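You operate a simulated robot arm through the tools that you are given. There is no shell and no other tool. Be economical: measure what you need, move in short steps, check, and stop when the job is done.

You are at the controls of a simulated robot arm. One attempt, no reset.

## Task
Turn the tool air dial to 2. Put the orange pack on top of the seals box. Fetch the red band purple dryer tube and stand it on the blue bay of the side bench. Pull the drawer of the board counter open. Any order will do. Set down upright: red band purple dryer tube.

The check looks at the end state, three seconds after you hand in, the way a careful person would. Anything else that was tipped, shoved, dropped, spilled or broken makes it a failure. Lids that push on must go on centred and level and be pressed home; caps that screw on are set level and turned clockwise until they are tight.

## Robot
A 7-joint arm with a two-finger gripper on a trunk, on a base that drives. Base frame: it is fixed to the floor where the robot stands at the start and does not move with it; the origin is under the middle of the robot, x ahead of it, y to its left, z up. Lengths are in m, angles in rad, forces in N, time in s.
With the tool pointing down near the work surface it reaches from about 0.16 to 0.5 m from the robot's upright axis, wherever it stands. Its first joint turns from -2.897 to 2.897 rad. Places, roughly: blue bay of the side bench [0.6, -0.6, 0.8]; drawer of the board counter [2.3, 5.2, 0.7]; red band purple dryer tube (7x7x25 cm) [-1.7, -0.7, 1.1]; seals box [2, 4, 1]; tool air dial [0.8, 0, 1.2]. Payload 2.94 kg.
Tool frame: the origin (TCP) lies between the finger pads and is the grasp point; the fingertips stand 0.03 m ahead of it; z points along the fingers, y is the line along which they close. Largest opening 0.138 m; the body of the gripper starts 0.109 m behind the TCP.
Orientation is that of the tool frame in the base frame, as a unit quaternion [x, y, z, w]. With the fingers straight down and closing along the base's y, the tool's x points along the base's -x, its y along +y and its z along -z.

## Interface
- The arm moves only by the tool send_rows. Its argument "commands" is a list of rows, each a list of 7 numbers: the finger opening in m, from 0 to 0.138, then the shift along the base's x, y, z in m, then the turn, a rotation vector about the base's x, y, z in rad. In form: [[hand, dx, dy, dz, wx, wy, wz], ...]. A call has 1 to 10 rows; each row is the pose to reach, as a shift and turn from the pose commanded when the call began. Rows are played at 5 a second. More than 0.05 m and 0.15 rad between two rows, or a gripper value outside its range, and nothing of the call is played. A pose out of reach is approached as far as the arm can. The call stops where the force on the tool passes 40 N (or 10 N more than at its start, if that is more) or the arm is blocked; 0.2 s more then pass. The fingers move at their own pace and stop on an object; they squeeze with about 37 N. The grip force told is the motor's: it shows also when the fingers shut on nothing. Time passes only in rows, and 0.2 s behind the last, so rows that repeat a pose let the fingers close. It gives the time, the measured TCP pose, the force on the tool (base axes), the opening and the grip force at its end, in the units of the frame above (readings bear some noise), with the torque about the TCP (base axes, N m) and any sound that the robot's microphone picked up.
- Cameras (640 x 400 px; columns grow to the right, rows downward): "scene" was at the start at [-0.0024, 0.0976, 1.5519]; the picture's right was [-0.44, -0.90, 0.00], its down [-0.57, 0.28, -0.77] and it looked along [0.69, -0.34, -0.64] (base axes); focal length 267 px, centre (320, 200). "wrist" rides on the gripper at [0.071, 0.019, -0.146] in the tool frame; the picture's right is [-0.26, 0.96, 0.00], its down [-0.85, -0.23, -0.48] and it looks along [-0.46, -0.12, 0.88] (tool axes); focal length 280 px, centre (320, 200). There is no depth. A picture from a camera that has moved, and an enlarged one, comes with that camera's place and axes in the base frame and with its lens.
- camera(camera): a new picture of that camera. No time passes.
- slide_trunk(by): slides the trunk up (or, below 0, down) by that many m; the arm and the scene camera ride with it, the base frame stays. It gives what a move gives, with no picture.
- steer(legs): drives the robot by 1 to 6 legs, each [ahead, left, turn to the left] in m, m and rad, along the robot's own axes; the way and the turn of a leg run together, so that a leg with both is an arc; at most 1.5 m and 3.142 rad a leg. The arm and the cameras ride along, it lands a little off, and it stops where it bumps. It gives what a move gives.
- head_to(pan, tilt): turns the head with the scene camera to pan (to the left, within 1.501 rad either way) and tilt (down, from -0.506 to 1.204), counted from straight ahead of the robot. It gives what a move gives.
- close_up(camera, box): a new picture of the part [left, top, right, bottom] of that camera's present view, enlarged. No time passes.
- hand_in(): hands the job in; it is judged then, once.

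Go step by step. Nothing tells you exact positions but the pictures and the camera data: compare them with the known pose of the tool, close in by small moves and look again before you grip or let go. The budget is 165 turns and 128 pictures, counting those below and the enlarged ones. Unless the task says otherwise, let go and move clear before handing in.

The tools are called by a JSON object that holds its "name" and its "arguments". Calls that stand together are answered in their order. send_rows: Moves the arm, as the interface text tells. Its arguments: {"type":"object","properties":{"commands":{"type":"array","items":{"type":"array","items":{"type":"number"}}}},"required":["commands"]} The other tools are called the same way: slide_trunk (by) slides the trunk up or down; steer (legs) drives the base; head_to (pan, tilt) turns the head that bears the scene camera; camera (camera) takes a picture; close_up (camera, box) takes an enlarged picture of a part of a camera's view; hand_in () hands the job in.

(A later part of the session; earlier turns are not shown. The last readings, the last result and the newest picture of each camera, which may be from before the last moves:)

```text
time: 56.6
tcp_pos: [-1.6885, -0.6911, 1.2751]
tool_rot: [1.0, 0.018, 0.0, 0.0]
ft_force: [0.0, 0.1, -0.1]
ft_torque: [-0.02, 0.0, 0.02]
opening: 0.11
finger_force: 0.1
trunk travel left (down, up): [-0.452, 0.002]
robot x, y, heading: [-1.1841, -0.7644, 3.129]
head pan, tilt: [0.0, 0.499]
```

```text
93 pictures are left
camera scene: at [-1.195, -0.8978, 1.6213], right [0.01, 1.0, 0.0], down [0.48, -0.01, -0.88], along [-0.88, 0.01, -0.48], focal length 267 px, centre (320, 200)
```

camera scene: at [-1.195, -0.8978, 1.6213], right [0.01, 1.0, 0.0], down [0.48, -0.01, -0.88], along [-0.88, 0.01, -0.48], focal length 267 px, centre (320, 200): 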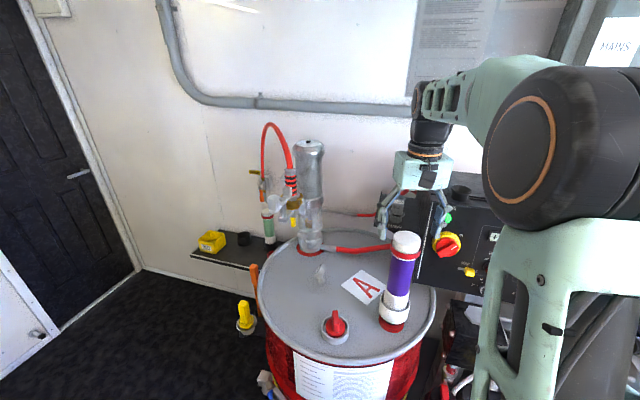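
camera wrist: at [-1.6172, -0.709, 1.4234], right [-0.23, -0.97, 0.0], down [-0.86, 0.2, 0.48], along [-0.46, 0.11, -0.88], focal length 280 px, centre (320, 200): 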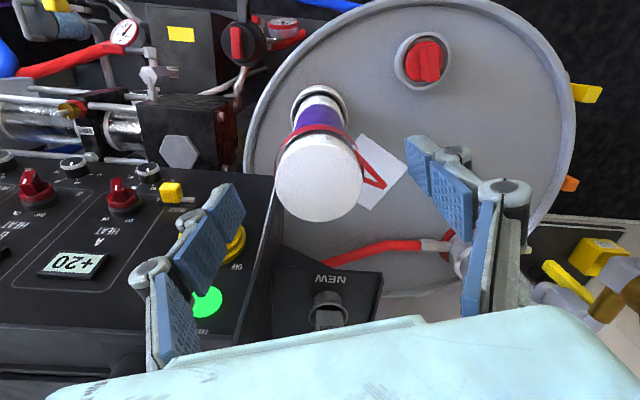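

Tube top is centred between the fingers. Descend and grip.

{"name": "send_rows", "arguments": {"commands": [[0.11, -0.002, 0, -0.03, 0, 0, 0], [0.11, -0.002, 0, -0.06, 0, 0, 0], [0.11, -0.002, 0, -0.085, 0, 0, 0], [0.11, -0.002, 0, -0.085, 0, 0, 0]]}}

{"name": "camera", "arguments": {"camera": "wrist"}}

{"name": "camera", "arguments": {"camera": "scene"}}

```text
time: 57.6
tcp_pos: [-1.6899, -0.6921, 1.1902]
tool_rot: [1.0, 0.018, -0.001, 0.0]
ft_force: [-1.1, -1.1, 0.0]
ft_torque: [0.0, 0.03, 0.02]
opening: 0.1101
finger_force: 0.1
trunk travel left (down, up): [-0.452, 0.002]
robot x, y, heading: [-1.1838, -0.7627, 3.131]
head pan, tilt: [0.0, 0.499]
```

```text
92 pictures are left
camera wrist: at [-1.6185, -0.7103, 1.3366], right [-0.23, -0.97, 0.0], down [-0.86, 0.2, 0.48], along [-0.46, 0.11, -0.88], focal length 280 px, centre (320, 200)
```

wrist: 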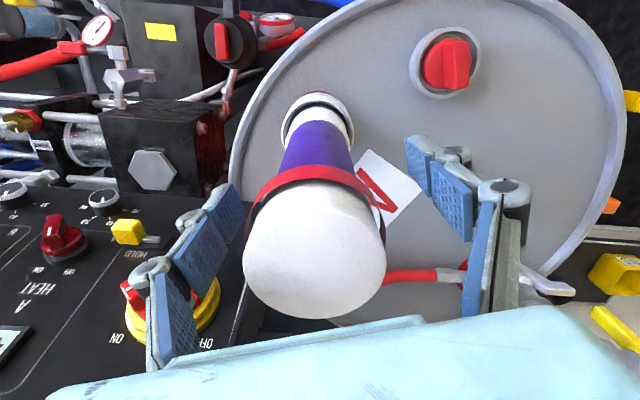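

```text
91 pictures are left
camera scene: at [-1.195, -0.8978, 1.6213], right [0.01, 1.0, 0.0], down [0.48, -0.01, -0.88], along [-0.88, 0.01, -0.48], focal length 267 px, centre (320, 200)
```

scene: 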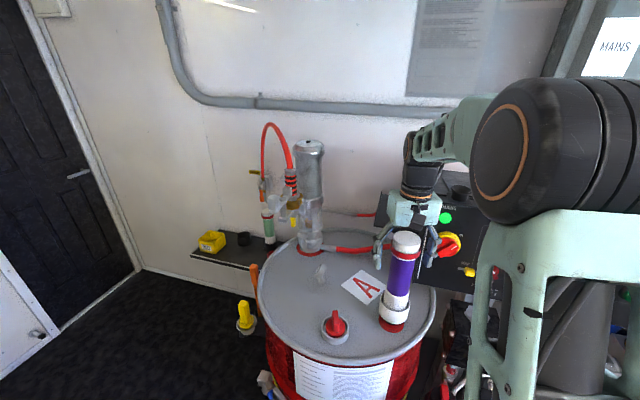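

{"name": "send_rows", "arguments": {"commands": [[0.11, 0, 0, -0.022, 0, 0, 0], [0.08, 0, 0, -0.022, 0, 0, 0], [0.05, 0, 0, -0.022, 0, 0, 0], [0.05, 0, 0, -0.022, 0, 0, 0], [0.05, 0, 0, -0.022, 0, 0, 0]]}}

{"name": "camera", "arguments": {"camera": "wrist"}}

```text
time: 58.8
tcp_pos: [-1.6909, -0.6932, 1.1685]
tool_rot: [1.0, 0.017, 0.0, 0.0]
ft_force: [-1.3, 2.0, 1.8]
ft_torque: [0.16, 0.1, -0.04]
opening: 0.0581
finger_force: 37.0
trunk travel left (down, up): [-0.452, 0.002]
robot x, y, heading: [-1.183, -0.7636, 3.128]
head pan, tilt: [0.0, 0.499]
```

```text
90 pictures are left
camera wrist: at [-1.6185, -0.7105, 1.3158], right [-0.23, -0.97, 0.0], down [-0.86, 0.2, 0.48], along [-0.46, 0.11, -0.88], focal length 280 px, centre (320, 200)
```

wrist: 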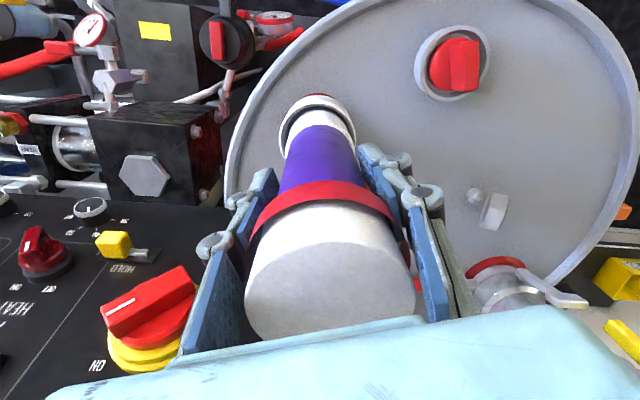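

Gripped (58 mm). Lift slowly, watching the force.

{"name": "send_rows", "arguments": {"commands": [[0.05, 0, 0, 0.01, 0, 0, 0], [0.05, 0, 0, 0.025, 0, 0, 0], [0.05, 0, 0, 0.04, 0, 0, 0], [0.05, 0, 0, 0.055, 0, 0, 0], [0.05, 0, 0, 0.07, 0, 0, 0]]}}

{"name": "camera", "arguments": {"camera": "scene"}}

```text
time: 60.0
tcp_pos: [-1.688, -0.6927, 1.2383]
tool_rot: [1.0, 0.018, 0.001, 0.001]
ft_force: [0.4, -0.3, -3.4]
ft_torque: [0.0, -0.04, -0.01]
opening: 0.0581
finger_force: 36.6
trunk travel left (down, up): [-0.452, 0.002]
robot x, y, heading: [-1.1846, -0.7591, 3.127]
head pan, tilt: [0.0, 0.499]
```

```text
89 pictures are left
camera scene: at [-1.1953, -0.8977, 1.6212], right [0.01, 1.0, 0.0], down [0.48, -0.01, -0.88], along [-0.88, 0.01, -0.48], focal length 267 px, centre (320, 200)
```

scene: 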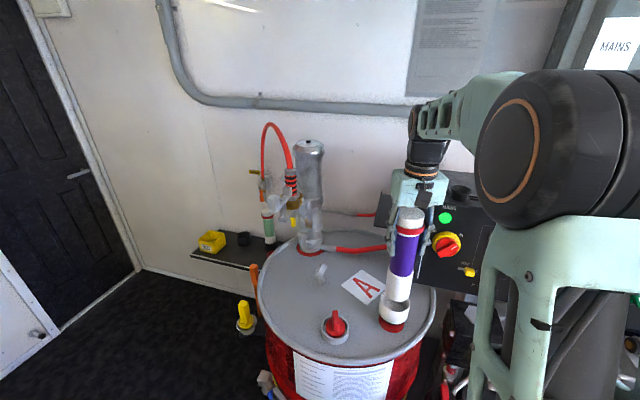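

The tube slides out of its cup. Lift further and back away, then face the side bench.

{"name": "send_rows", "arguments": {"commands": [[0.05, 0, 0, 0.03, 0, 0, 0], [0.05, 0, 0, 0.06, 0, 0, 0], [0.05, 0, 0, 0.06, 0, 0, 0]]}}

{"name": "steer", "arguments": {"legs": [[-0.7, 0, 0]]}}

{"name": "send_rows", "arguments": {"commands": [[0.05, 0.0, 0, -0.04, 0, 0, 0], [0.05, 0.0, 0, -0.08, 0, 0, 0], [0.05, 0.01, 0, -0.1, 0, 0, 0]]}}

{"name": "camera", "arguments": {"camera": "scene"}}

```text
time: 60.8
tcp_pos: [-1.6877, -0.6935, 1.3]
tool_rot: [1.0, 0.017, 0.0, 0.0]
ft_force: [0.2, 0.0, -4.1]
ft_torque: [-0.01, -0.04, 0.03]
opening: 0.0584
finger_force: 37.0
trunk travel left (down, up): [-0.452, 0.002]
robot x, y, heading: [-1.1869, -0.7621, 3.132]
head pan, tilt: [0.0, 0.499]
```

```text
time: 64.7
tcp_pos: [-0.9802, -0.7027, 1.3008]
tool_rot: [1.0, 0.017, 0.0, 0.0]
ft_force: [0.2, 0.0, -3.7]
ft_torque: [-0.02, -0.03, 0.02]
opening: 0.058
finger_force: 36.9
trunk travel left (down, up): [-0.452, 0.002]
robot x, y, heading: [-0.4754, -0.7729, 3.127]
head pan, tilt: [0.0, 0.499]
```

```text
time: 65.5
tcp_pos: [-0.9701, -0.7029, 1.2003]
tool_rot: [1.0, 0.016, 0.0, 0.0]
ft_force: [0.3, -0.5, -4.4]
ft_torque: [-0.01, -0.04, -0.03]
opening: 0.0582
finger_force: 36.8
trunk travel left (down, up): [-0.452, 0.002]
robot x, y, heading: [-0.478, -0.7696, 3.126]
head pan, tilt: [0.0, 0.499]
```

```text
88 pictures are left
camera scene: at [-0.4876, -0.9068, 1.6213], right [0.01, 1.0, 0.0], down [0.48, -0.01, -0.88], along [-0.88, 0.01, -0.48], focal length 267 px, centre (320, 200)
```

scene: 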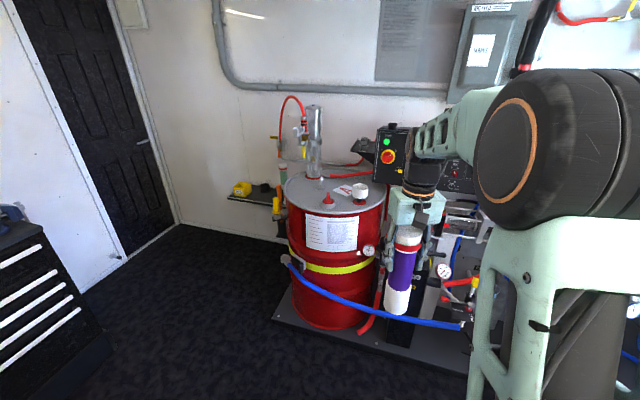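

{"name": "steer", "arguments": {"legs": [[0, 0, 3.14]]}}

{"name": "camera", "arguments": {"camera": "scene"}}

{"name": "head_to", "arguments": {"pan": 0.4, "tilt": 0.55}}

{"name": "camera", "arguments": {"camera": "scene"}}

```text
time: 73.2
tcp_pos: [0.0161, -0.8578, 1.2006]
tool_rot: [-0.001, 1.0, 0.0, -0.001]
ft_force: [-0.1, -0.2, -3.9]
ft_torque: [-0.05, 0.04, 0.0]
opening: 0.0582
finger_force: 37.4
trunk travel left (down, up): [-0.452, 0.002]
robot x, y, heading: [-0.4783, -0.7713, -0.046]
head pan, tilt: [0.0, 0.499]
```

```text
87 pictures are left
camera scene: at [-0.4576, -0.6376, 1.6212], right [-0.04, -1.0, 0.0], down [-0.48, 0.02, -0.88], along [0.88, -0.04, -0.48], focal length 267 px, centre (320, 200)
```

scene: 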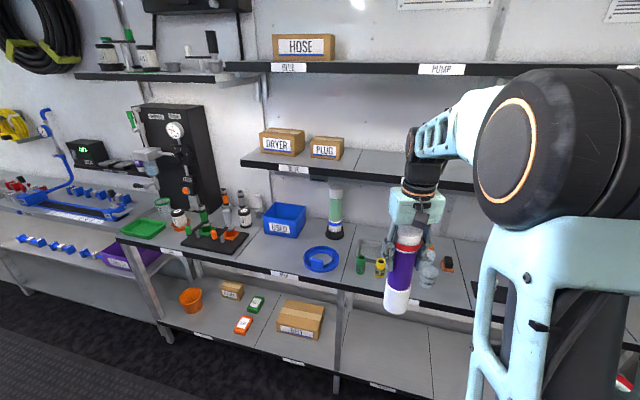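

```text
time: 74.1
tcp_pos: [0.0166, -0.8575, 1.2008]
tool_rot: [-0.003, 1.0, 0.0, -0.002]
ft_force: [-0.8, -0.3, -3.5]
ft_torque: [0.0, 0.07, -0.01]
opening: 0.0582
finger_force: 36.7
trunk travel left (down, up): [-0.452, 0.002]
robot x, y, heading: [-0.4766, -0.7749, -0.047]
head pan, tilt: [0.4, 0.55]
```

```text
86 pictures are left
camera scene: at [-0.4643, -0.6024, 1.6167], right [0.35, -0.94, 0.0], down [-0.49, -0.18, -0.85], along [0.8, 0.3, -0.52], focal length 267 px, centre (320, 200)
```

scene: 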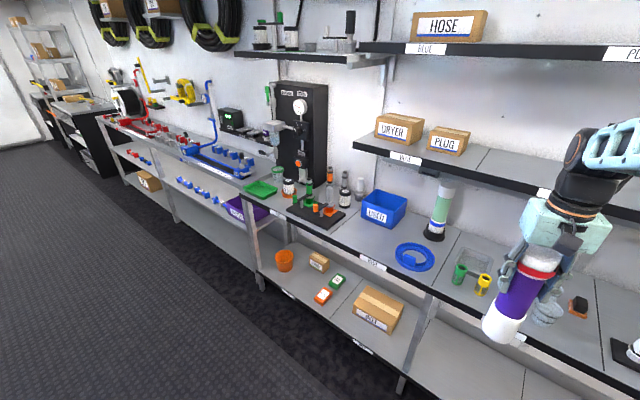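

{"name": "close_up", "arguments": {"camera": "scene", "box": [230, 120, 500, 300]}}

{"name": "close_up", "arguments": {"camera": "scene", "box": [350, 170, 510, 280]}}

```text
2.22 times, centred on (365, 210) of scene
camera zoom: at [-0.4643, -0.6024, 1.6167], right [0.35, -0.94, 0.0], down [-0.49, -0.18, -0.85], along [0.8, 0.3, -0.52], focal length 594 px, centre (220, 178)
```

zoom: 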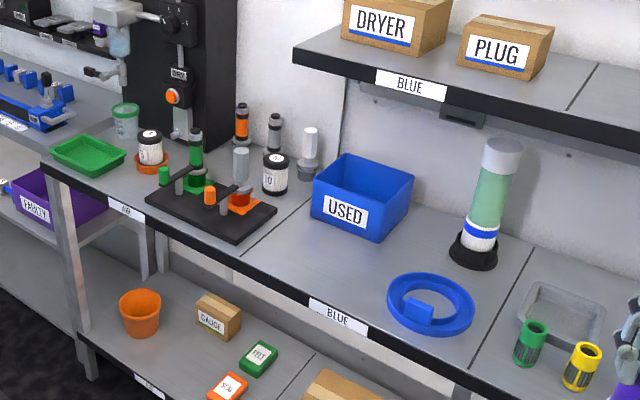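

```text
3.64 times, centred on (430, 225) of scene
camera zoom: at [-0.4643, -0.6024, 1.6167], right [0.35, -0.94, 0.0], down [-0.49, -0.18, -0.85], along [0.8, 0.3, -0.52], focal length 971 px, centre (-80, 109)
```

zoom: 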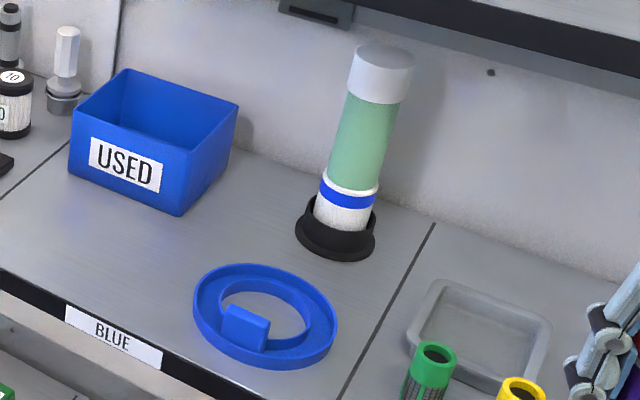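

Blue bay spans y −0.77…−0.34 with bench top z≈0.845. A free spot is at about (0.49, −0.47), in front of the USED bin. Drive there with the tube held high.

{"name": "steer", "arguments": {"legs": [[0.44, 0.387, 0.046]]}}

{"name": "head_to", "arguments": {"pan": -0.3, "tilt": 0.7}}

{"name": "camera", "arguments": {"camera": "scene"}}

{"name": "camera", "arguments": {"camera": "wrist"}}

```text
time: 78.0
tcp_pos: [0.4586, -0.461, 1.1991]
tool_rot: [-0.024, 1.0, 0.0, -0.001]
ft_force: [-0.4, 0.8, -3.3]
ft_torque: [-0.01, 0.05, 0.01]
opening: 0.0581
finger_force: 37.2
trunk travel left (down, up): [-0.452, 0.002]
robot x, y, heading: [-0.0374, -0.3986, 0.001]
head pan, tilt: [0.4, 0.55]
```

```text
time: 79.1
tcp_pos: [0.4581, -0.4602, 1.1998]
tool_rot: [-0.024, 1.0, 0.0, -0.001]
ft_force: [0.0, -0.2, -3.5]
ft_torque: [0.01, 0.04, 0.01]
opening: 0.058
finger_force: 37.0
trunk travel left (down, up): [-0.452, 0.002]
robot x, y, heading: [-0.0342, -0.3991, 0.003]
head pan, tilt: [-0.3, 0.7]
```

```text
83 pictures are left
camera scene: at [-0.0332, -0.2879, 1.6035], right [-0.29, -0.96, 0.0], down [-0.62, 0.19, -0.76], along [0.73, -0.22, -0.64], focal length 267 px, centre (320, 200)
```

scene: 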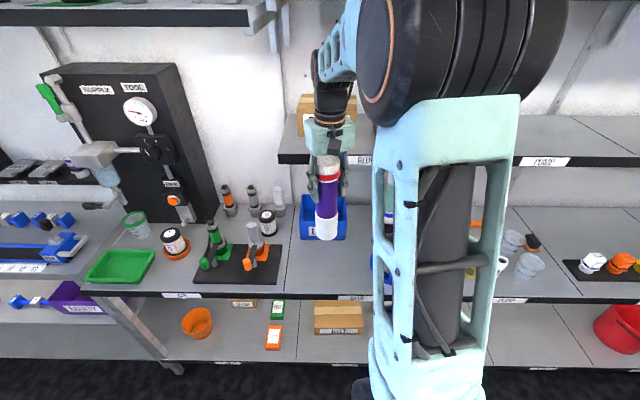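

```text
82 pictures are left
camera wrist: at [0.3871, -0.4461, 1.3474], right [0.21, 0.98, 0.0], down [0.86, -0.19, 0.47], along [0.46, -0.1, -0.88], focal length 280 px, centre (320, 200)
```

wrist: 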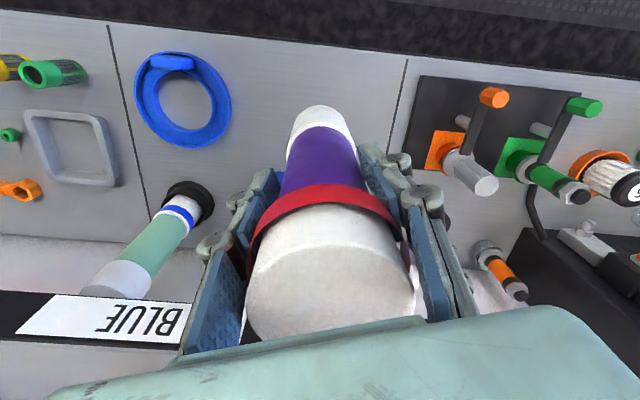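

Spot confirmed clear: target (0.48, −0.475). Lower by trunk then arm.

{"name": "send_rows", "arguments": {"commands": [[0.05, 0.022, -0.015, 0, 0, 0, 0], [0.05, 0.022, -0.015, -0.01, 0, 0, 0]]}}

{"name": "slide_trunk", "arguments": {"by": -0.1}}

{"name": "send_rows", "arguments": {"commands": [[0.05, 0, 0, -0.03, 0, 0, 0], [0.05, 0, 0, -0.04, 0, 0, 0], [0.05, 0, 0, -0.04, 0, 0, 0]]}}

{"name": "camera", "arguments": {"camera": "scene"}}

```text
time: 79.7
tcp_pos: [0.4799, -0.4755, 1.1914]
tool_rot: [-0.025, 1.0, -0.001, -0.001]
ft_force: [-0.7, -0.4, -4.0]
ft_torque: [-0.02, 0.03, -0.01]
opening: 0.0579
finger_force: 37.1
trunk travel left (down, up): [-0.452, 0.002]
robot x, y, heading: [-0.0377, -0.3974, 0.0]
head pan, tilt: [-0.3, 0.7]
```

```text
time: 81.0
tcp_pos: [0.4802, -0.4756, 1.0895]
tool_rot: [-0.024, 1.0, 0.0, 0.0]
ft_force: [-0.7, -0.2, -4.0]
ft_torque: [0.0, 0.05, 0.0]
opening: 0.058
finger_force: 36.7
trunk travel left (down, up): [-0.352, 0.102]
robot x, y, heading: [-0.0342, -0.3996, 0.001]
head pan, tilt: [-0.3, 0.7]
```

```text
time: 81.8
tcp_pos: [0.4801, -0.4739, 1.0508]
tool_rot: [-0.024, 1.0, 0.0, -0.001]
ft_force: [-0.1, 0.1, -3.1]
ft_torque: [0.0, 0.03, 0.0]
opening: 0.0581
finger_force: 36.4
trunk travel left (down, up): [-0.352, 0.102]
robot x, y, heading: [-0.0364, -0.4005, 0.003]
head pan, tilt: [-0.3, 0.7]
```

```text
81 pictures are left
camera scene: at [-0.0333, -0.288, 1.5035], right [-0.29, -0.96, 0.0], down [-0.62, 0.19, -0.76], along [0.73, -0.22, -0.64], focal length 267 px, centre (320, 200)
```

scene: 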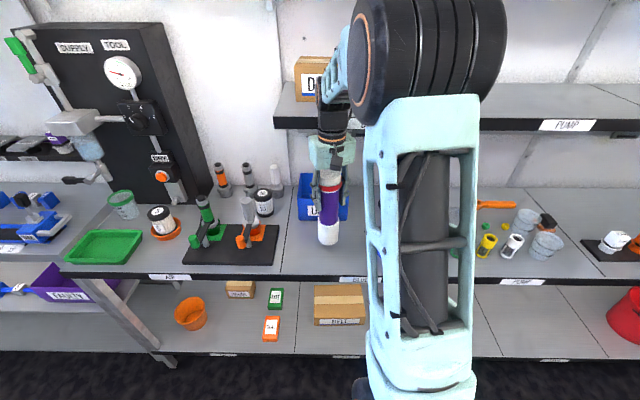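

{"name": "send_rows", "arguments": {"commands": [[0.05, 0, 0, -0.008, 0, 0, 0], [0.05, 0, 0, -0.016, 0, 0, 0], [0.05, 0, 0, -0.02, 0, 0, 0], [0.05, 0, 0, -0.024, 0, 0, 0], [0.05, 0, 0, -0.024, 0, 0, 0]]}}

{"name": "close_up", "arguments": {"camera": "scene", "box": [280, 150, 380, 290]}}

```text
time: 83.0
tcp_pos: [0.4807, -0.474, 1.0249]
tool_rot: [-0.024, 1.0, 0.001, -0.001]
ft_force: [-1.1, -0.3, -3.2]
ft_torque: [-0.03, 0.05, 0.05]
opening: 0.058
finger_force: 37.3
trunk travel left (down, up): [-0.352, 0.102]
robot x, y, heading: [-0.0371, -0.3979, 0.001]
head pan, tilt: [-0.3, 0.7]
```

```text
2.86 times, centred on (330, 220) of scene
camera zoom: at [-0.0332, -0.288, 1.5035], right [-0.29, -0.96, 0.0], down [-0.62, 0.19, -0.76], along [0.73, -0.22, -0.64], focal length 763 px, centre (291, 143)
```

zoom: 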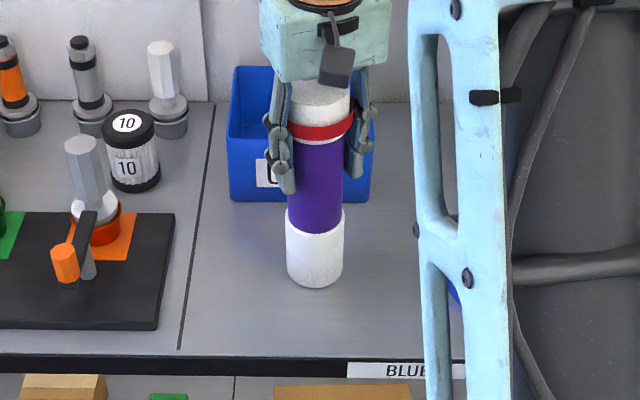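

Still above the bench by perhaps a few cm. Continue lowering gently.

{"name": "send_rows", "arguments": {"commands": [[0.05, 0, 0, -0.005, 0, 0, 0], [0.05, 0, 0, -0.01, 0, 0, 0], [0.05, 0, 0, -0.015, 0, 0, 0], [0.05, 0, 0, -0.019, 0, 0, 0], [0.05, 0, 0, -0.023, 0, 0, 0], [0.05, 0, 0, -0.027, 0, 0, 0]]}}

{"name": "close_up", "arguments": {"camera": "scene", "box": [280, 150, 380, 290]}}

```text
time: 84.3
tcp_pos: [0.482, -0.4752, 1.0069]
tool_rot: [-0.026, 1.0, 0.0, 0.003]
ft_force: [-2.5, 0.0, 16.7]
ft_torque: [0.28, 0.54, 0.02]
opening: 0.0549
finger_force: 36.6
trunk travel left (down, up): [-0.352, 0.102]
robot x, y, heading: [-0.0367, -0.4009, 0.003]
head pan, tilt: [-0.3, 0.7]
stopped in row 6: the force on the tool passed its limit at 42 N (the readings are from after the stop); the commanded pose is now the measured one
```

```text
2.86 times, centred on (330, 220) of scene
camera zoom: at [-0.0354, -0.2877, 1.5032], right [-0.29, -0.96, 0.0], down [-0.61, 0.19, -0.77], along [0.73, -0.23, -0.64], focal length 763 px, centre (291, 143)
```

zoom: 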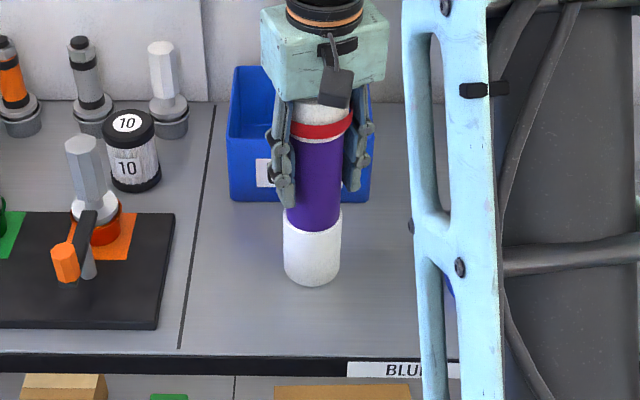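

Contact made: the tube stands on the bench. Ease up slightly, release, and look.

{"name": "send_rows", "arguments": {"commands": [[0.05, 0, 0, 0.001, 0, 0, 0], [0.07, 0, 0, 0.001, 0, 0, 0], [0.09, 0, 0, 0.001, 0, 0, 0], [0.1, 0, 0, 0.001, 0, 0, 0], [0.1, 0, 0, 0.001, 0, 0, 0]]}}

{"name": "close_up", "arguments": {"camera": "scene", "box": [280, 150, 380, 290]}}

{"name": "camera", "arguments": {"camera": "wrist"}}

```text
time: 85.5
tcp_pos: [0.4815, -0.4758, 1.0053]
tool_rot: [-0.026, 1.0, 0.0, 0.001]
ft_force: [-0.3, 0.1, 0.4]
ft_torque: [0.02, 0.01, 0.02]
opening: 0.0999
finger_force: 0.0
trunk travel left (down, up): [-0.352, 0.102]
robot x, y, heading: [-0.0354, -0.3998, 0.001]
head pan, tilt: [-0.3, 0.7]
```

```text
2.86 times, centred on (330, 220) of scene
camera zoom: at [-0.0337, -0.2879, 1.5035], right [-0.29, -0.96, 0.0], down [-0.62, 0.19, -0.76], along [0.73, -0.22, -0.64], focal length 763 px, centre (291, 143)
```

zoom: 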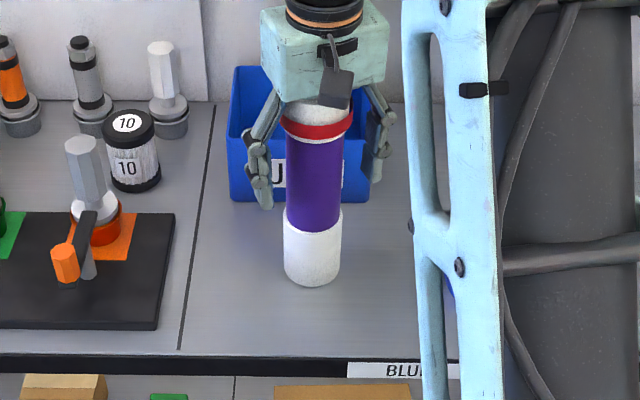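

```text
77 pictures are left
camera wrist: at [0.4088, -0.4605, 1.152], right [0.21, 0.98, 0.0], down [0.86, -0.19, 0.48], along [0.47, -0.1, -0.88], focal length 280 px, centre (320, 200)
```

wrist: 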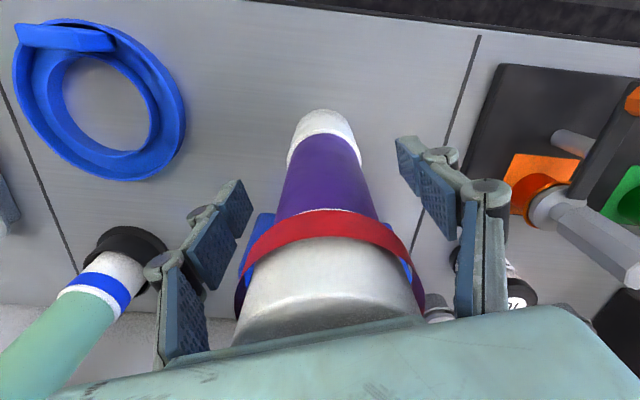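

It stands upright and free. Rise straight up.

{"name": "send_rows", "arguments": {"commands": [[0.1, 0, 0, 0.04, 0, 0, 0], [0.1, 0, 0, 0.09, 0, 0, 0], [0.1, 0, 0, 0.13, 0, 0, 0], [0.1, 0, 0, 0.15, 0, 0, 0]]}}

{"name": "slide_trunk", "arguments": {"by": 0.08}}

{"name": "close_up", "arguments": {"camera": "scene", "box": [180, 180, 400, 360]}}

{"name": "camera", "arguments": {"camera": "wrist"}}

```text
time: 86.5
tcp_pos: [0.4821, -0.4748, 1.1546]
tool_rot: [-0.025, 1.0, 0.0, 0.001]
ft_force: [0.3, -0.3, -0.3]
ft_torque: [-0.03, 0.04, -0.01]
opening: 0.1002
finger_force: 0.1
trunk travel left (down, up): [-0.352, 0.102]
robot x, y, heading: [-0.0363, -0.4007, 0.001]
head pan, tilt: [-0.3, 0.7]
```

```text
time: 87.6
tcp_pos: [0.4818, -0.4759, 1.2361]
tool_rot: [-0.025, 1.0, -0.001, 0.002]
ft_force: [-1.0, 0.0, -0.6]
ft_torque: [-0.01, 0.01, -0.01]
opening: 0.0999
finger_force: 0.1
trunk travel left (down, up): [-0.432, 0.022]
robot x, y, heading: [-0.0379, -0.4008, 0.002]
head pan, tilt: [-0.3, 0.7]
```

```text
2.22 times, centred on (290, 270) of scene
camera zoom: at [-0.0335, -0.2879, 1.5835], right [-0.29, -0.96, 0.0], down [-0.62, 0.19, -0.76], along [0.73, -0.22, -0.64], focal length 594 px, centre (387, 44)
```

zoom: 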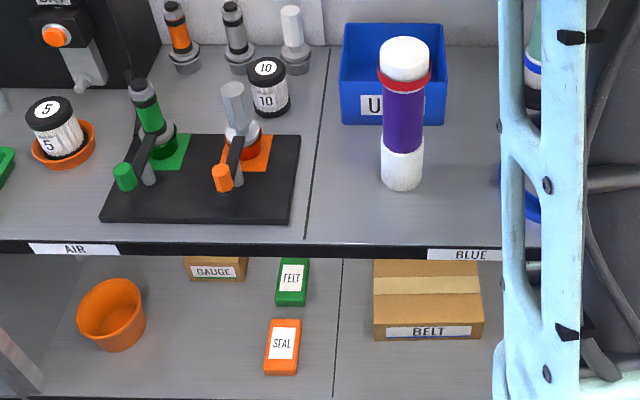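

```text
75 pictures are left
camera wrist: at [0.4088, -0.4605, 1.3822], right [0.21, 0.98, 0.0], down [0.86, -0.19, 0.48], along [0.47, -0.1, -0.88], focal length 280 px, centre (320, 200)
```

wrist: 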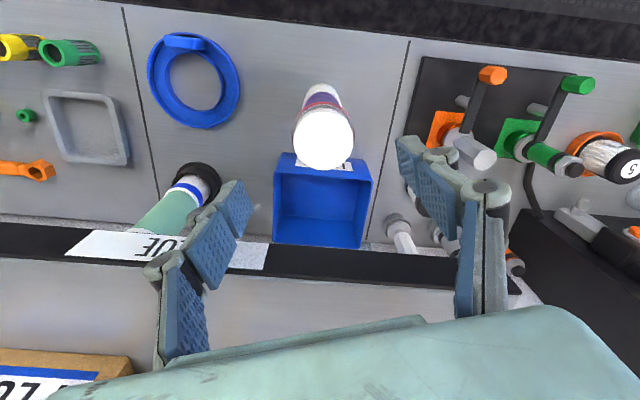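

Tube stands well. The orange SEAL pack is on the lower shelf near (0.55, −0.23, 0.30), under the bench. Back out, lower the trunk and look.

{"name": "steer", "arguments": {"legs": [[-0.4, 0, 0], [0, 0.2, 0]]}}

{"name": "slide_trunk", "arguments": {"by": -0.43}}

{"name": "head_to", "arguments": {"pan": 0.0, "tilt": 0.6}}

{"name": "camera", "arguments": {"camera": "scene"}}

{"name": "camera", "arguments": {"camera": "wrist"}}

```text
time: 92.1
tcp_pos: [0.087, -0.2775, 1.2368]
tool_rot: [-0.028, 1.0, 0.0, 0.001]
ft_force: [-0.1, 0.2, -0.5]
ft_torque: [0.04, -0.01, -0.03]
opening: 0.1
finger_force: 0.1
trunk travel left (down, up): [-0.432, 0.022]
robot x, y, heading: [-0.4305, -0.1997, 0.007]
head pan, tilt: [-0.3, 0.7]
```

```text
refused: -0.43 is not a number from -0.4 to 0.4
```

```text
time: 92.9
tcp_pos: [0.0857, -0.2783, 1.235]
tool_rot: [-0.027, 1.0, 0.0, 0.001]
ft_force: [0.3, -0.3, 0.7]
ft_torque: [-0.02, 0.01, 0.01]
opening: 0.1002
finger_force: 0.1
trunk travel left (down, up): [-0.432, 0.022]
robot x, y, heading: [-0.4295, -0.2057, 0.006]
head pan, tilt: [0.0, 0.6]
```

```text
74 pictures are left
camera scene: at [-0.4221, -0.068, 1.5921], right [0.01, -1.0, 0.0], down [-0.57, 0.0, -0.82], along [0.82, 0.01, -0.57], focal length 267 px, centre (320, 200)
```

scene: 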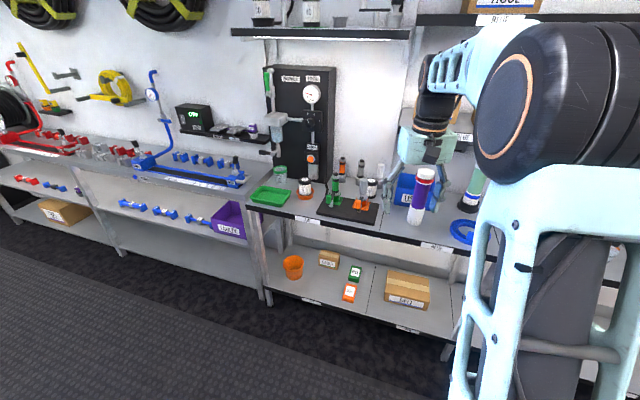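

```text
73 pictures are left
camera wrist: at [0.0141, -0.2634, 1.3822], right [0.21, 0.98, 0.0], down [0.86, -0.18, 0.48], along [0.47, -0.1, -0.88], focal length 280 px, centre (320, 200)
```

wrist: 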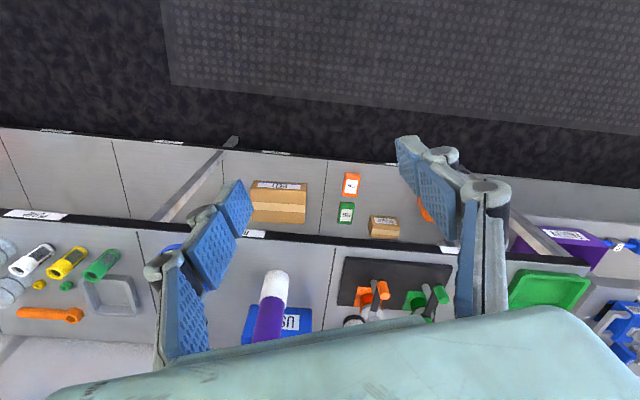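

{"name": "slide_trunk", "arguments": {"by": -0.4}}

{"name": "camera", "arguments": {"camera": "scene"}}

{"name": "camera", "arguments": {"camera": "wrist"}}

```text
time: 96.7
tcp_pos: [0.0878, -0.279, 0.8359]
tool_rot: [-0.027, 1.0, 0.0, 0.0]
ft_force: [0.6, 0.4, 0.7]
ft_torque: [-0.01, 0.01, -0.04]
opening: 0.1
finger_force: 0.1
trunk travel left (down, up): [-0.032, 0.422]
robot x, y, heading: [-0.4317, -0.203, 0.011]
head pan, tilt: [0.0, 0.6]
```

```text
72 pictures are left
camera scene: at [-0.4221, -0.0679, 1.1922], right [0.01, -1.0, 0.0], down [-0.56, 0.0, -0.83], along [0.83, 0.01, -0.56], focal length 267 px, centre (320, 200)
```

scene: 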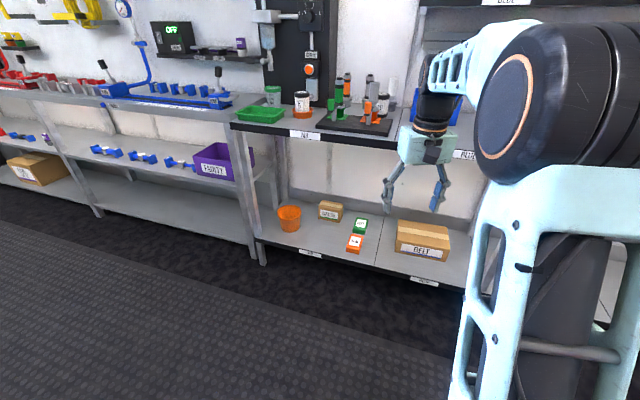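

```text
71 pictures are left
camera wrist: at [0.014, -0.2634, 0.9823], right [0.21, 0.98, 0.0], down [0.86, -0.18, 0.48], along [0.47, -0.1, -0.88], focal length 280 px, centre (320, 200)
```

wrist: 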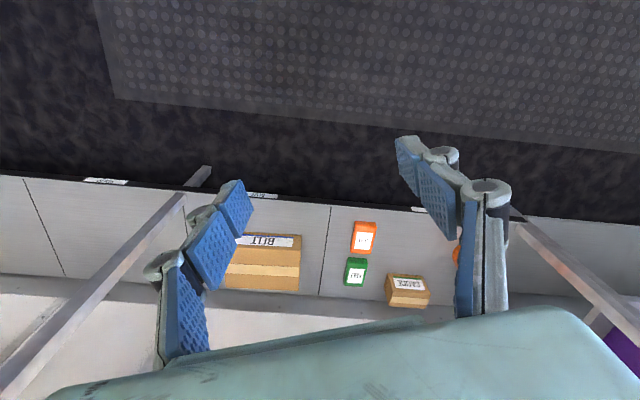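

{"name": "close_up", "arguments": {"camera": "scene", "box": [270, 190, 430, 270]}}

{"name": "close_up", "arguments": {"camera": "wrist", "box": [320, 190, 440, 310]}}

```text
4.00 times, centred on (350, 230) of scene
camera zoom: at [-0.4221, -0.0679, 1.1922], right [0.01, -1.0, 0.0], down [-0.56, 0.0, -0.83], along [0.83, 0.01, -0.56], focal length 1068 px, centre (200, 80)
```

zoom: 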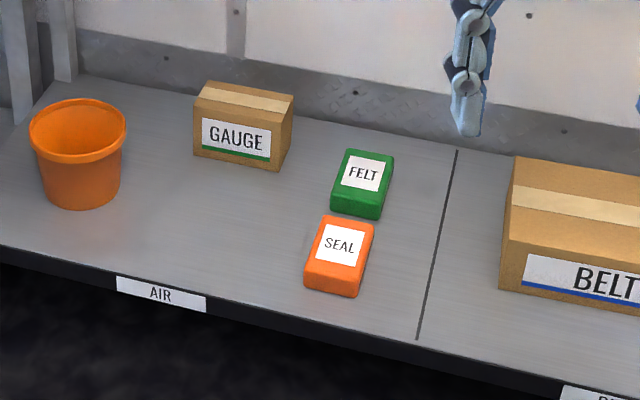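

```text
3.33 times, centred on (380, 250) of wrist
camera zoom: at [0.014, -0.2634, 0.9823], right [0.21, 0.98, 0.0], down [0.86, -0.18, 0.48], along [0.47, -0.1, -0.88], focal length 935 px, centre (120, 33)
```

zoom: 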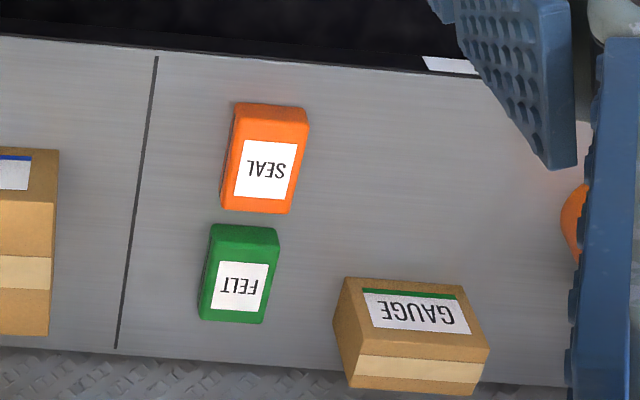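

Pack top is near (0.53, −0.225, 0.305), about 6 cm wide in y and aligned with x. I'll tilt the tool forward ~43° and lower in front of the bench.

{"name": "send_rows", "arguments": {"commands": [[0.09, 0, 0.005, -0.04, 0, -0.12, 0], [0.09, 0, 0.01, -0.08, 0, -0.25, 0], [0.09, 0, 0.01, -0.12, 0, -0.38, 0], [0.09, 0, 0.01, -0.16, 0, -0.5, 0], [0.09, 0, 0.01, -0.2, 0, -0.62, 0], [0.09, 0, 0.01, -0.24, 0, -0.75, 0], [0.09, 0, 0.01, -0.28, 0, -0.75, 0], [0.09, 0, 0.01, -0.32, 0, -0.75, 0], [0.09, 0, 0.01, -0.36, 0, -0.75, 0], [0.09, 0, 0.01, -0.4, 0, -0.75, 0]]}}

{"name": "camera", "arguments": {"camera": "wrist"}}

{"name": "camera", "arguments": {"camera": "scene"}}

```text
time: 98.9
tcp_pos: [0.0856, -0.2694, 0.4356]
tool_rot: [-0.025, 0.93, -0.01, 0.368]
ft_force: [-0.1, -0.2, 0.6]
ft_torque: [0.02, -0.01, 0.0]
opening: 0.0901
finger_force: 0.1
trunk travel left (down, up): [-0.032, 0.422]
robot x, y, heading: [-0.426, -0.2001, 0.01]
head pan, tilt: [0.0, 0.6]
```

```text
68 pictures are left
camera wrist: at [-0.0666, -0.254, 0.4945], right [0.15, 0.98, 0.14], down [0.3, -0.18, 0.94], along [0.94, -0.1, -0.32], focal length 280 px, centre (320, 200)
```

wrist: 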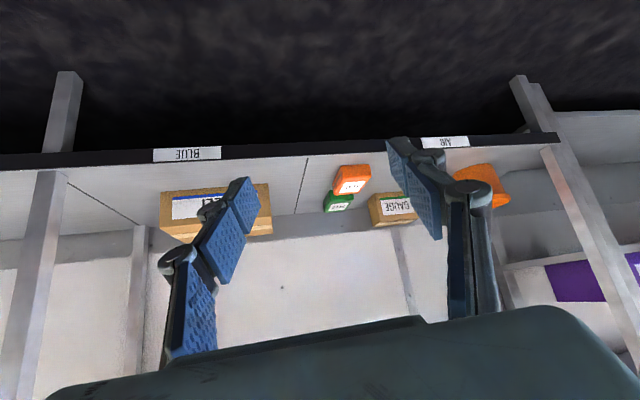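

```text
67 pictures are left
camera scene: at [-0.4224, -0.0679, 1.1922], right [0.01, -1.0, 0.0], down [-0.56, 0.0, -0.83], along [0.83, 0.01, -0.56], focal length 267 px, centre (320, 200)
```

scene: 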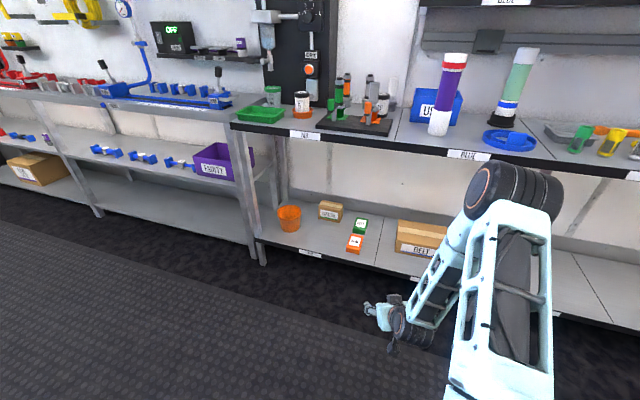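

{"name": "steer", "arguments": {"legs": [[0.28, 0, 0]]}}

{"name": "camera", "arguments": {"camera": "wrist"}}

{"name": "camera", "arguments": {"camera": "scene"}}

```text
time: 100.8
tcp_pos: [0.3637, -0.2708, 0.4356]
tool_rot: [-0.023, 0.93, -0.011, 0.368]
ft_force: [-0.2, 0.5, 0.5]
ft_torque: [0.02, -0.03, 0.0]
opening: 0.0899
finger_force: 0.1
trunk travel left (down, up): [-0.032, 0.422]
robot x, y, heading: [-0.1527, -0.2025, 0.003]
head pan, tilt: [0.0, 0.6]
```

```text
66 pictures are left
camera wrist: at [0.2111, -0.2554, 0.4948], right [0.16, 0.98, 0.14], down [0.3, -0.19, 0.94], along [0.94, -0.11, -0.32], focal length 280 px, centre (320, 200)
```

wrist: 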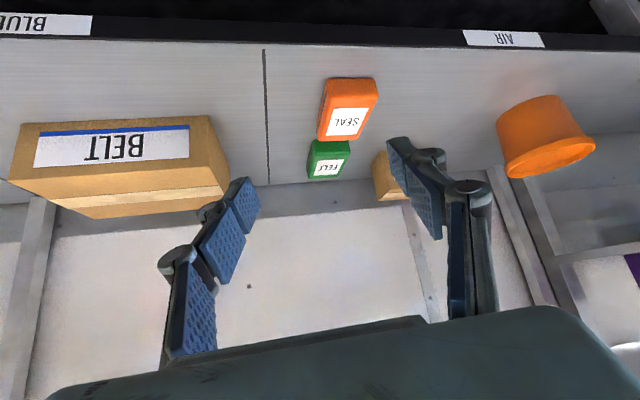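

```text
65 pictures are left
camera scene: at [-0.1431, -0.067, 1.1922], right [0.0, -1.0, 0.0], down [-0.56, 0.0, -0.83], along [0.83, 0.0, -0.56], focal length 267 px, centre (320, 200)
```

scene: 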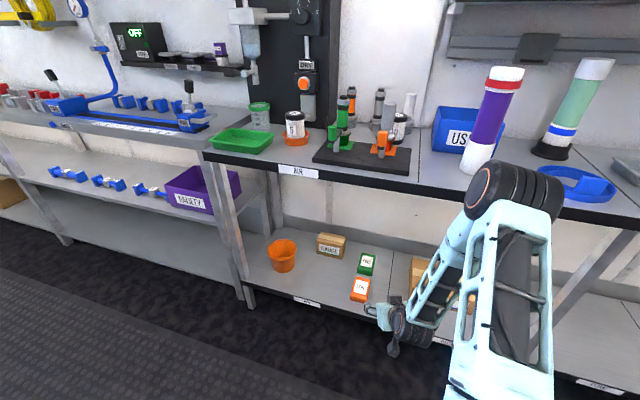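

Pack top at about (0.57, −0.238, 0.25). Drive in a little and lower toward a hover.

{"name": "steer", "arguments": {"legs": [[0.09, 0.03, 0]]}}

{"name": "send_rows", "arguments": {"commands": [[0.09, 0.02, 0, -0.03, 0, 0, 0], [0.09, 0.04, 0.002, -0.06, 0, 0, 0], [0.09, 0.055, 0.002, -0.1, 0, 0, 0], [0.09, 0.055, 0.002, -0.1, 0, 0, 0]]}}

{"name": "camera", "arguments": {"camera": "wrist"}}

{"name": "camera", "arguments": {"camera": "scene"}}

```text
time: 102.0
tcp_pos: [0.4539, -0.2416, 0.4365]
tool_rot: [-0.023, 0.93, -0.011, 0.366]
ft_force: [-0.1, 0.6, -0.3]
ft_torque: [0.01, 0.0, -0.03]
opening: 0.09
finger_force: 0.2
trunk travel left (down, up): [-0.032, 0.422]
robot x, y, heading: [-0.0616, -0.1711, -0.003]
head pan, tilt: [0.0, 0.6]
```

```text
time: 103.0
tcp_pos: [0.5074, -0.2379, 0.3381]
tool_rot: [-0.022, 0.93, -0.012, 0.367]
ft_force: [-0.6, 0.2, -0.9]
ft_torque: [-0.03, 0.01, -0.01]
opening: 0.0902
finger_force: 0.0
trunk travel left (down, up): [-0.032, 0.422]
robot x, y, heading: [-0.0645, -0.1745, -0.001]
head pan, tilt: [0.0, 0.6]
```

```text
64 pictures are left
camera wrist: at [0.3544, -0.2231, 0.3964], right [0.16, 0.98, 0.14], down [0.3, -0.19, 0.94], along [0.94, -0.11, -0.32], focal length 280 px, centre (320, 200)
```

wrist: 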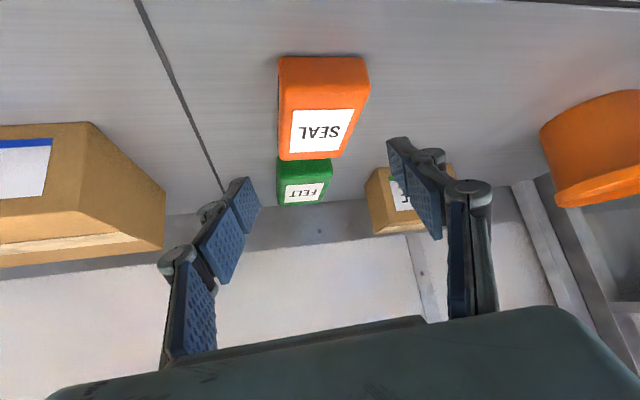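

```text
63 pictures are left
camera scene: at [-0.0522, -0.0371, 1.1922], right [0.0, -1.0, 0.0], down [-0.56, 0.0, -0.83], along [0.83, 0.0, -0.56], focal length 267 px, centre (320, 200)
```

scene: 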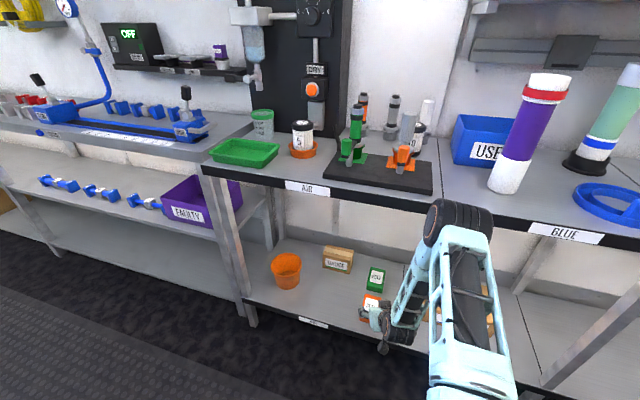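

Pack top z≈0.263, x 0.505–0.62, y≈−0.237. Fingers straddle it; move in to (0.55, −0.237, 0.268).

{"name": "send_rows", "arguments": {"commands": [[0.09, 0.022, 0.001, -0.03, 0, 0, 0], [0.09, 0.035, 0.001, -0.05, 0, 0, 0], [0.09, 0.043, 0.001, -0.065, 0, 0, 0], [0.09, 0.043, 0.001, -0.065, 0, 0, 0]]}}

{"name": "camera", "arguments": {"camera": "wrist"}}

```text
time: 104.0
tcp_pos: [0.5531, -0.2382, 0.2728]
tool_rot: [-0.023, 0.93, -0.011, 0.366]
ft_force: [0.4, 0.1, 0.4]
ft_torque: [0.02, 0.03, 0.01]
opening: 0.0897
finger_force: 0.0
trunk travel left (down, up): [-0.032, 0.422]
robot x, y, heading: [-0.0618, -0.1697, -0.002]
head pan, tilt: [0.0, 0.6]
```

```text
62 pictures are left
camera wrist: at [0.4004, -0.2226, 0.3311], right [0.16, 0.98, 0.14], down [0.3, -0.19, 0.94], along [0.94, -0.11, -0.32], focal length 280 px, centre (320, 200)
```

wrist: 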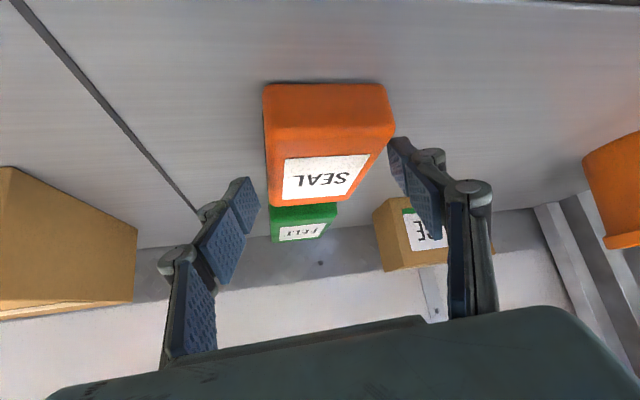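

{"name": "send_rows", "arguments": {"commands": [[0.09, 0.006, 0, -0.004, 0, 0, 0], [0.07, 0.006, 0, -0.004, 0, 0, 0], [0.05, 0.006, 0, -0.004, 0, 0, 0], [0.04, 0.006, 0, -0.004, 0, 0, 0], [0.04, 0.006, 0, -0.004, 0, 0, 0]]}}

{"name": "camera", "arguments": {"camera": "wrist"}}

```text
time: 105.2
tcp_pos: [0.5613, -0.2391, 0.2691]
tool_rot: [-0.022, 0.929, -0.012, 0.368]
ft_force: [0.5, -0.8, 8.3]
ft_torque: [-0.15, -0.21, -0.2]
opening: 0.0753
finger_force: 37.0
trunk travel left (down, up): [-0.032, 0.422]
robot x, y, heading: [-0.0634, -0.1734, 0.0]
head pan, tilt: [0.0, 0.6]
```

```text
61 pictures are left
camera wrist: at [0.4071, -0.223, 0.3279], right [0.16, 0.98, 0.14], down [0.3, -0.18, 0.94], along [0.94, -0.11, -0.32], focal length 280 px, centre (320, 200)
```

wrist: 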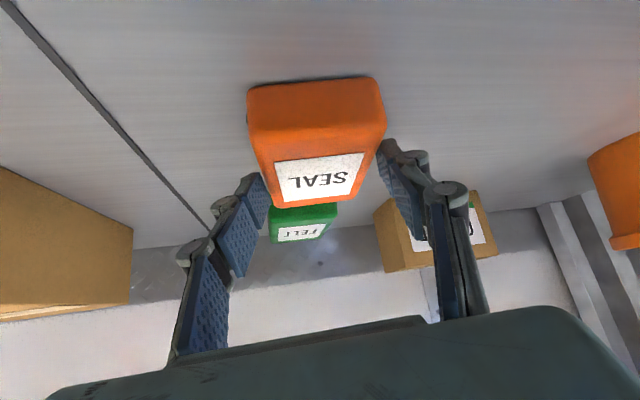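

The pack is wider (75 mm) and so lower/farther than I thought; the grip is shallow. Reopen, go deeper and regrip.

{"name": "send_rows", "arguments": {"commands": [[0.1, 0, 0, 0.002, 0, 0, 0], [0.11, 0, 0, 0.004, 0, 0, 0], [0.11, 0, 0, 0.004, 0, 0, 0]]}}

{"name": "camera", "arguments": {"camera": "wrist"}}

```text
time: 106.0
tcp_pos: [0.5593, -0.2383, 0.271]
tool_rot: [-0.022, 0.93, -0.012, 0.366]
ft_force: [-0.8, 0.0, 0.8]
ft_torque: [0.04, -0.02, -0.03]
opening: 0.11
finger_force: 0.0
trunk travel left (down, up): [-0.032, 0.422]
robot x, y, heading: [-0.0609, -0.1715, -0.002]
head pan, tilt: [0.0, 0.6]
```

```text
60 pictures are left
camera wrist: at [0.4064, -0.2231, 0.3303], right [0.16, 0.98, 0.14], down [0.3, -0.19, 0.94], along [0.94, -0.11, -0.32], focal length 280 px, centre (320, 200)
```

wrist: 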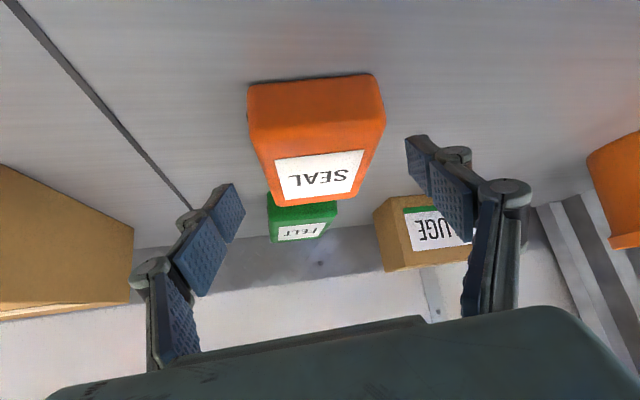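

{"name": "send_rows", "arguments": {"commands": [[0.11, 0.013, -0.003, -0.012, 0, 0, 0], [0.11, 0.026, -0.004, -0.022, 0, 0, 0], [0.09, 0.026, -0.004, -0.022, 0, 0, 0], [0.06, 0.026, -0.004, -0.022, 0, 0, 0], [0.04, 0.026, -0.004, -0.022, 0, 0, 0], [0.04, 0.026, -0.004, -0.022, 0, 0, 0]]}}

{"name": "camera", "arguments": {"camera": "wrist"}}

```text
time: 107.4
tcp_pos: [0.5845, -0.242, 0.2507]
tool_rot: [-0.023, 0.93, -0.01, 0.367]
ft_force: [-0.2, 1.3, 2.1]
ft_torque: [0.16, 0.02, 0.0]
opening: 0.0703
finger_force: 36.6
trunk travel left (down, up): [-0.032, 0.422]
robot x, y, heading: [-0.0617, -0.1732, 0.002]
head pan, tilt: [0.0, 0.6]
```

```text
59 pictures are left
camera wrist: at [0.4327, -0.2268, 0.309], right [0.16, 0.98, 0.14], down [0.3, -0.19, 0.94], along [0.94, -0.11, -0.32], focal length 280 px, centre (320, 200)
```

wrist: 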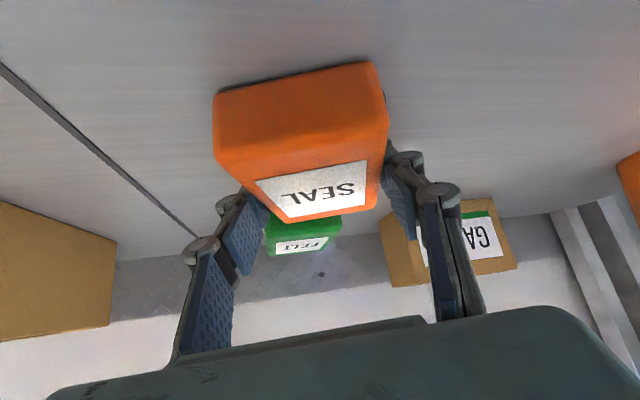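

Gripped at 70 mm, low force. Lift a little and check.

{"name": "send_rows", "arguments": {"commands": [[0.04, 0, 0, 0.01, 0, 0, 0], [0.04, 0, 0, 0.025, 0, 0, 0], [0.04, 0, 0, 0.045, 0, 0, 0], [0.04, 0, 0, 0.065, 0, 0, 0], [0.04, 0, 0, 0.065, 0, 0, 0]]}}

{"name": "camera", "arguments": {"camera": "wrist"}}

```text
time: 108.6
tcp_pos: [0.5844, -0.2429, 0.3151]
tool_rot: [-0.023, 0.93, -0.011, 0.367]
ft_force: [0.3, 0.6, -0.2]
ft_torque: [0.0, -0.01, 0.03]
opening: 0.0701
finger_force: 37.1
trunk travel left (down, up): [-0.032, 0.422]
robot x, y, heading: [-0.0609, -0.174, -0.004]
head pan, tilt: [0.0, 0.6]
```

```text
58 pictures are left
camera wrist: at [0.432, -0.2273, 0.3732], right [0.16, 0.98, 0.14], down [0.3, -0.19, 0.94], along [0.94, -0.11, -0.33], focal length 280 px, centre (320, 200)
```

wrist: 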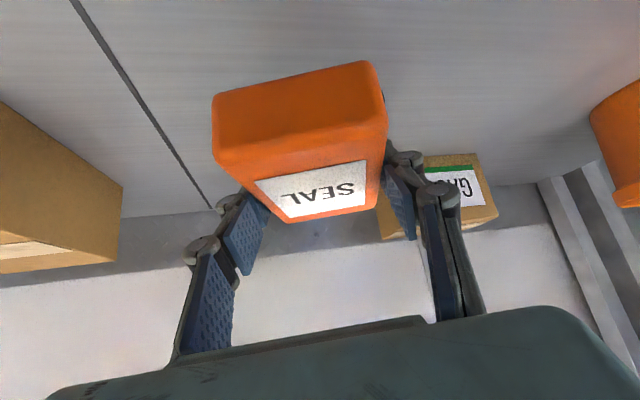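

The pack is held. Back straight out from under the bench.

{"name": "steer", "arguments": {"legs": [[-0.45, 0, 0]]}}

{"name": "slide_trunk", "arguments": {"by": 0.4}}

{"name": "head_to", "arguments": {"pan": 0.0, "tilt": 0.6}}

{"name": "camera", "arguments": {"camera": "scene"}}

```text
time: 111.3
tcp_pos: [0.1351, -0.2394, 0.3137]
tool_rot: [-0.026, 0.93, -0.01, 0.367]
ft_force: [0.6, -1.0, -0.9]
ft_torque: [-0.01, 0.01, 0.02]
opening: 0.0699
finger_force: 37.0
trunk travel left (down, up): [-0.032, 0.422]
robot x, y, heading: [-0.5128, -0.1738, 0.005]
head pan, tilt: [0.0, 0.6]
```

```text
time: 115.1
tcp_pos: [0.1342, -0.2401, 0.7149]
tool_rot: [-0.025, 0.93, -0.011, 0.366]
ft_force: [0.2, -0.5, -0.5]
ft_torque: [-0.01, 0.04, -0.01]
opening: 0.0693
finger_force: 37.5
trunk travel left (down, up): [-0.432, 0.022]
robot x, y, heading: [-0.5124, -0.1751, 0.009]
head pan, tilt: [0.0, 0.6]
```

```text
time: 115.7
tcp_pos: [0.1338, -0.2396, 0.7145]
tool_rot: [-0.026, 0.93, -0.011, 0.367]
ft_force: [-0.2, 0.2, -1.2]
ft_torque: [0.01, 0.01, -0.01]
opening: 0.0693
finger_force: 37.0
trunk travel left (down, up): [-0.432, 0.022]
robot x, y, heading: [-0.5131, -0.1747, 0.005]
head pan, tilt: [0.0, 0.6]
```

```text
57 pictures are left
camera scene: at [-0.5033, -0.0382, 1.5922], right [0.01, -1.0, 0.0], down [-0.56, 0.0, -0.83], along [0.83, 0.0, -0.56], focal length 267 px, centre (320, 200)
```

scene: 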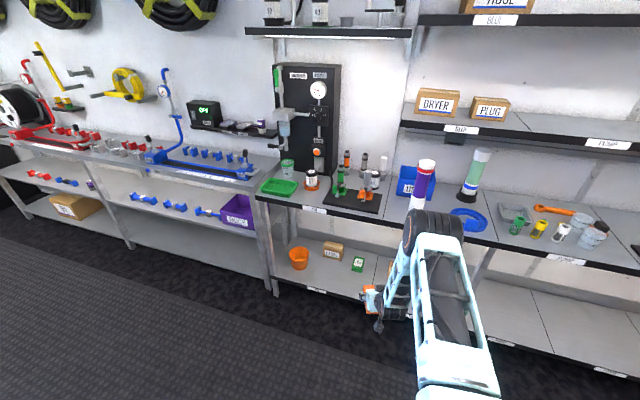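

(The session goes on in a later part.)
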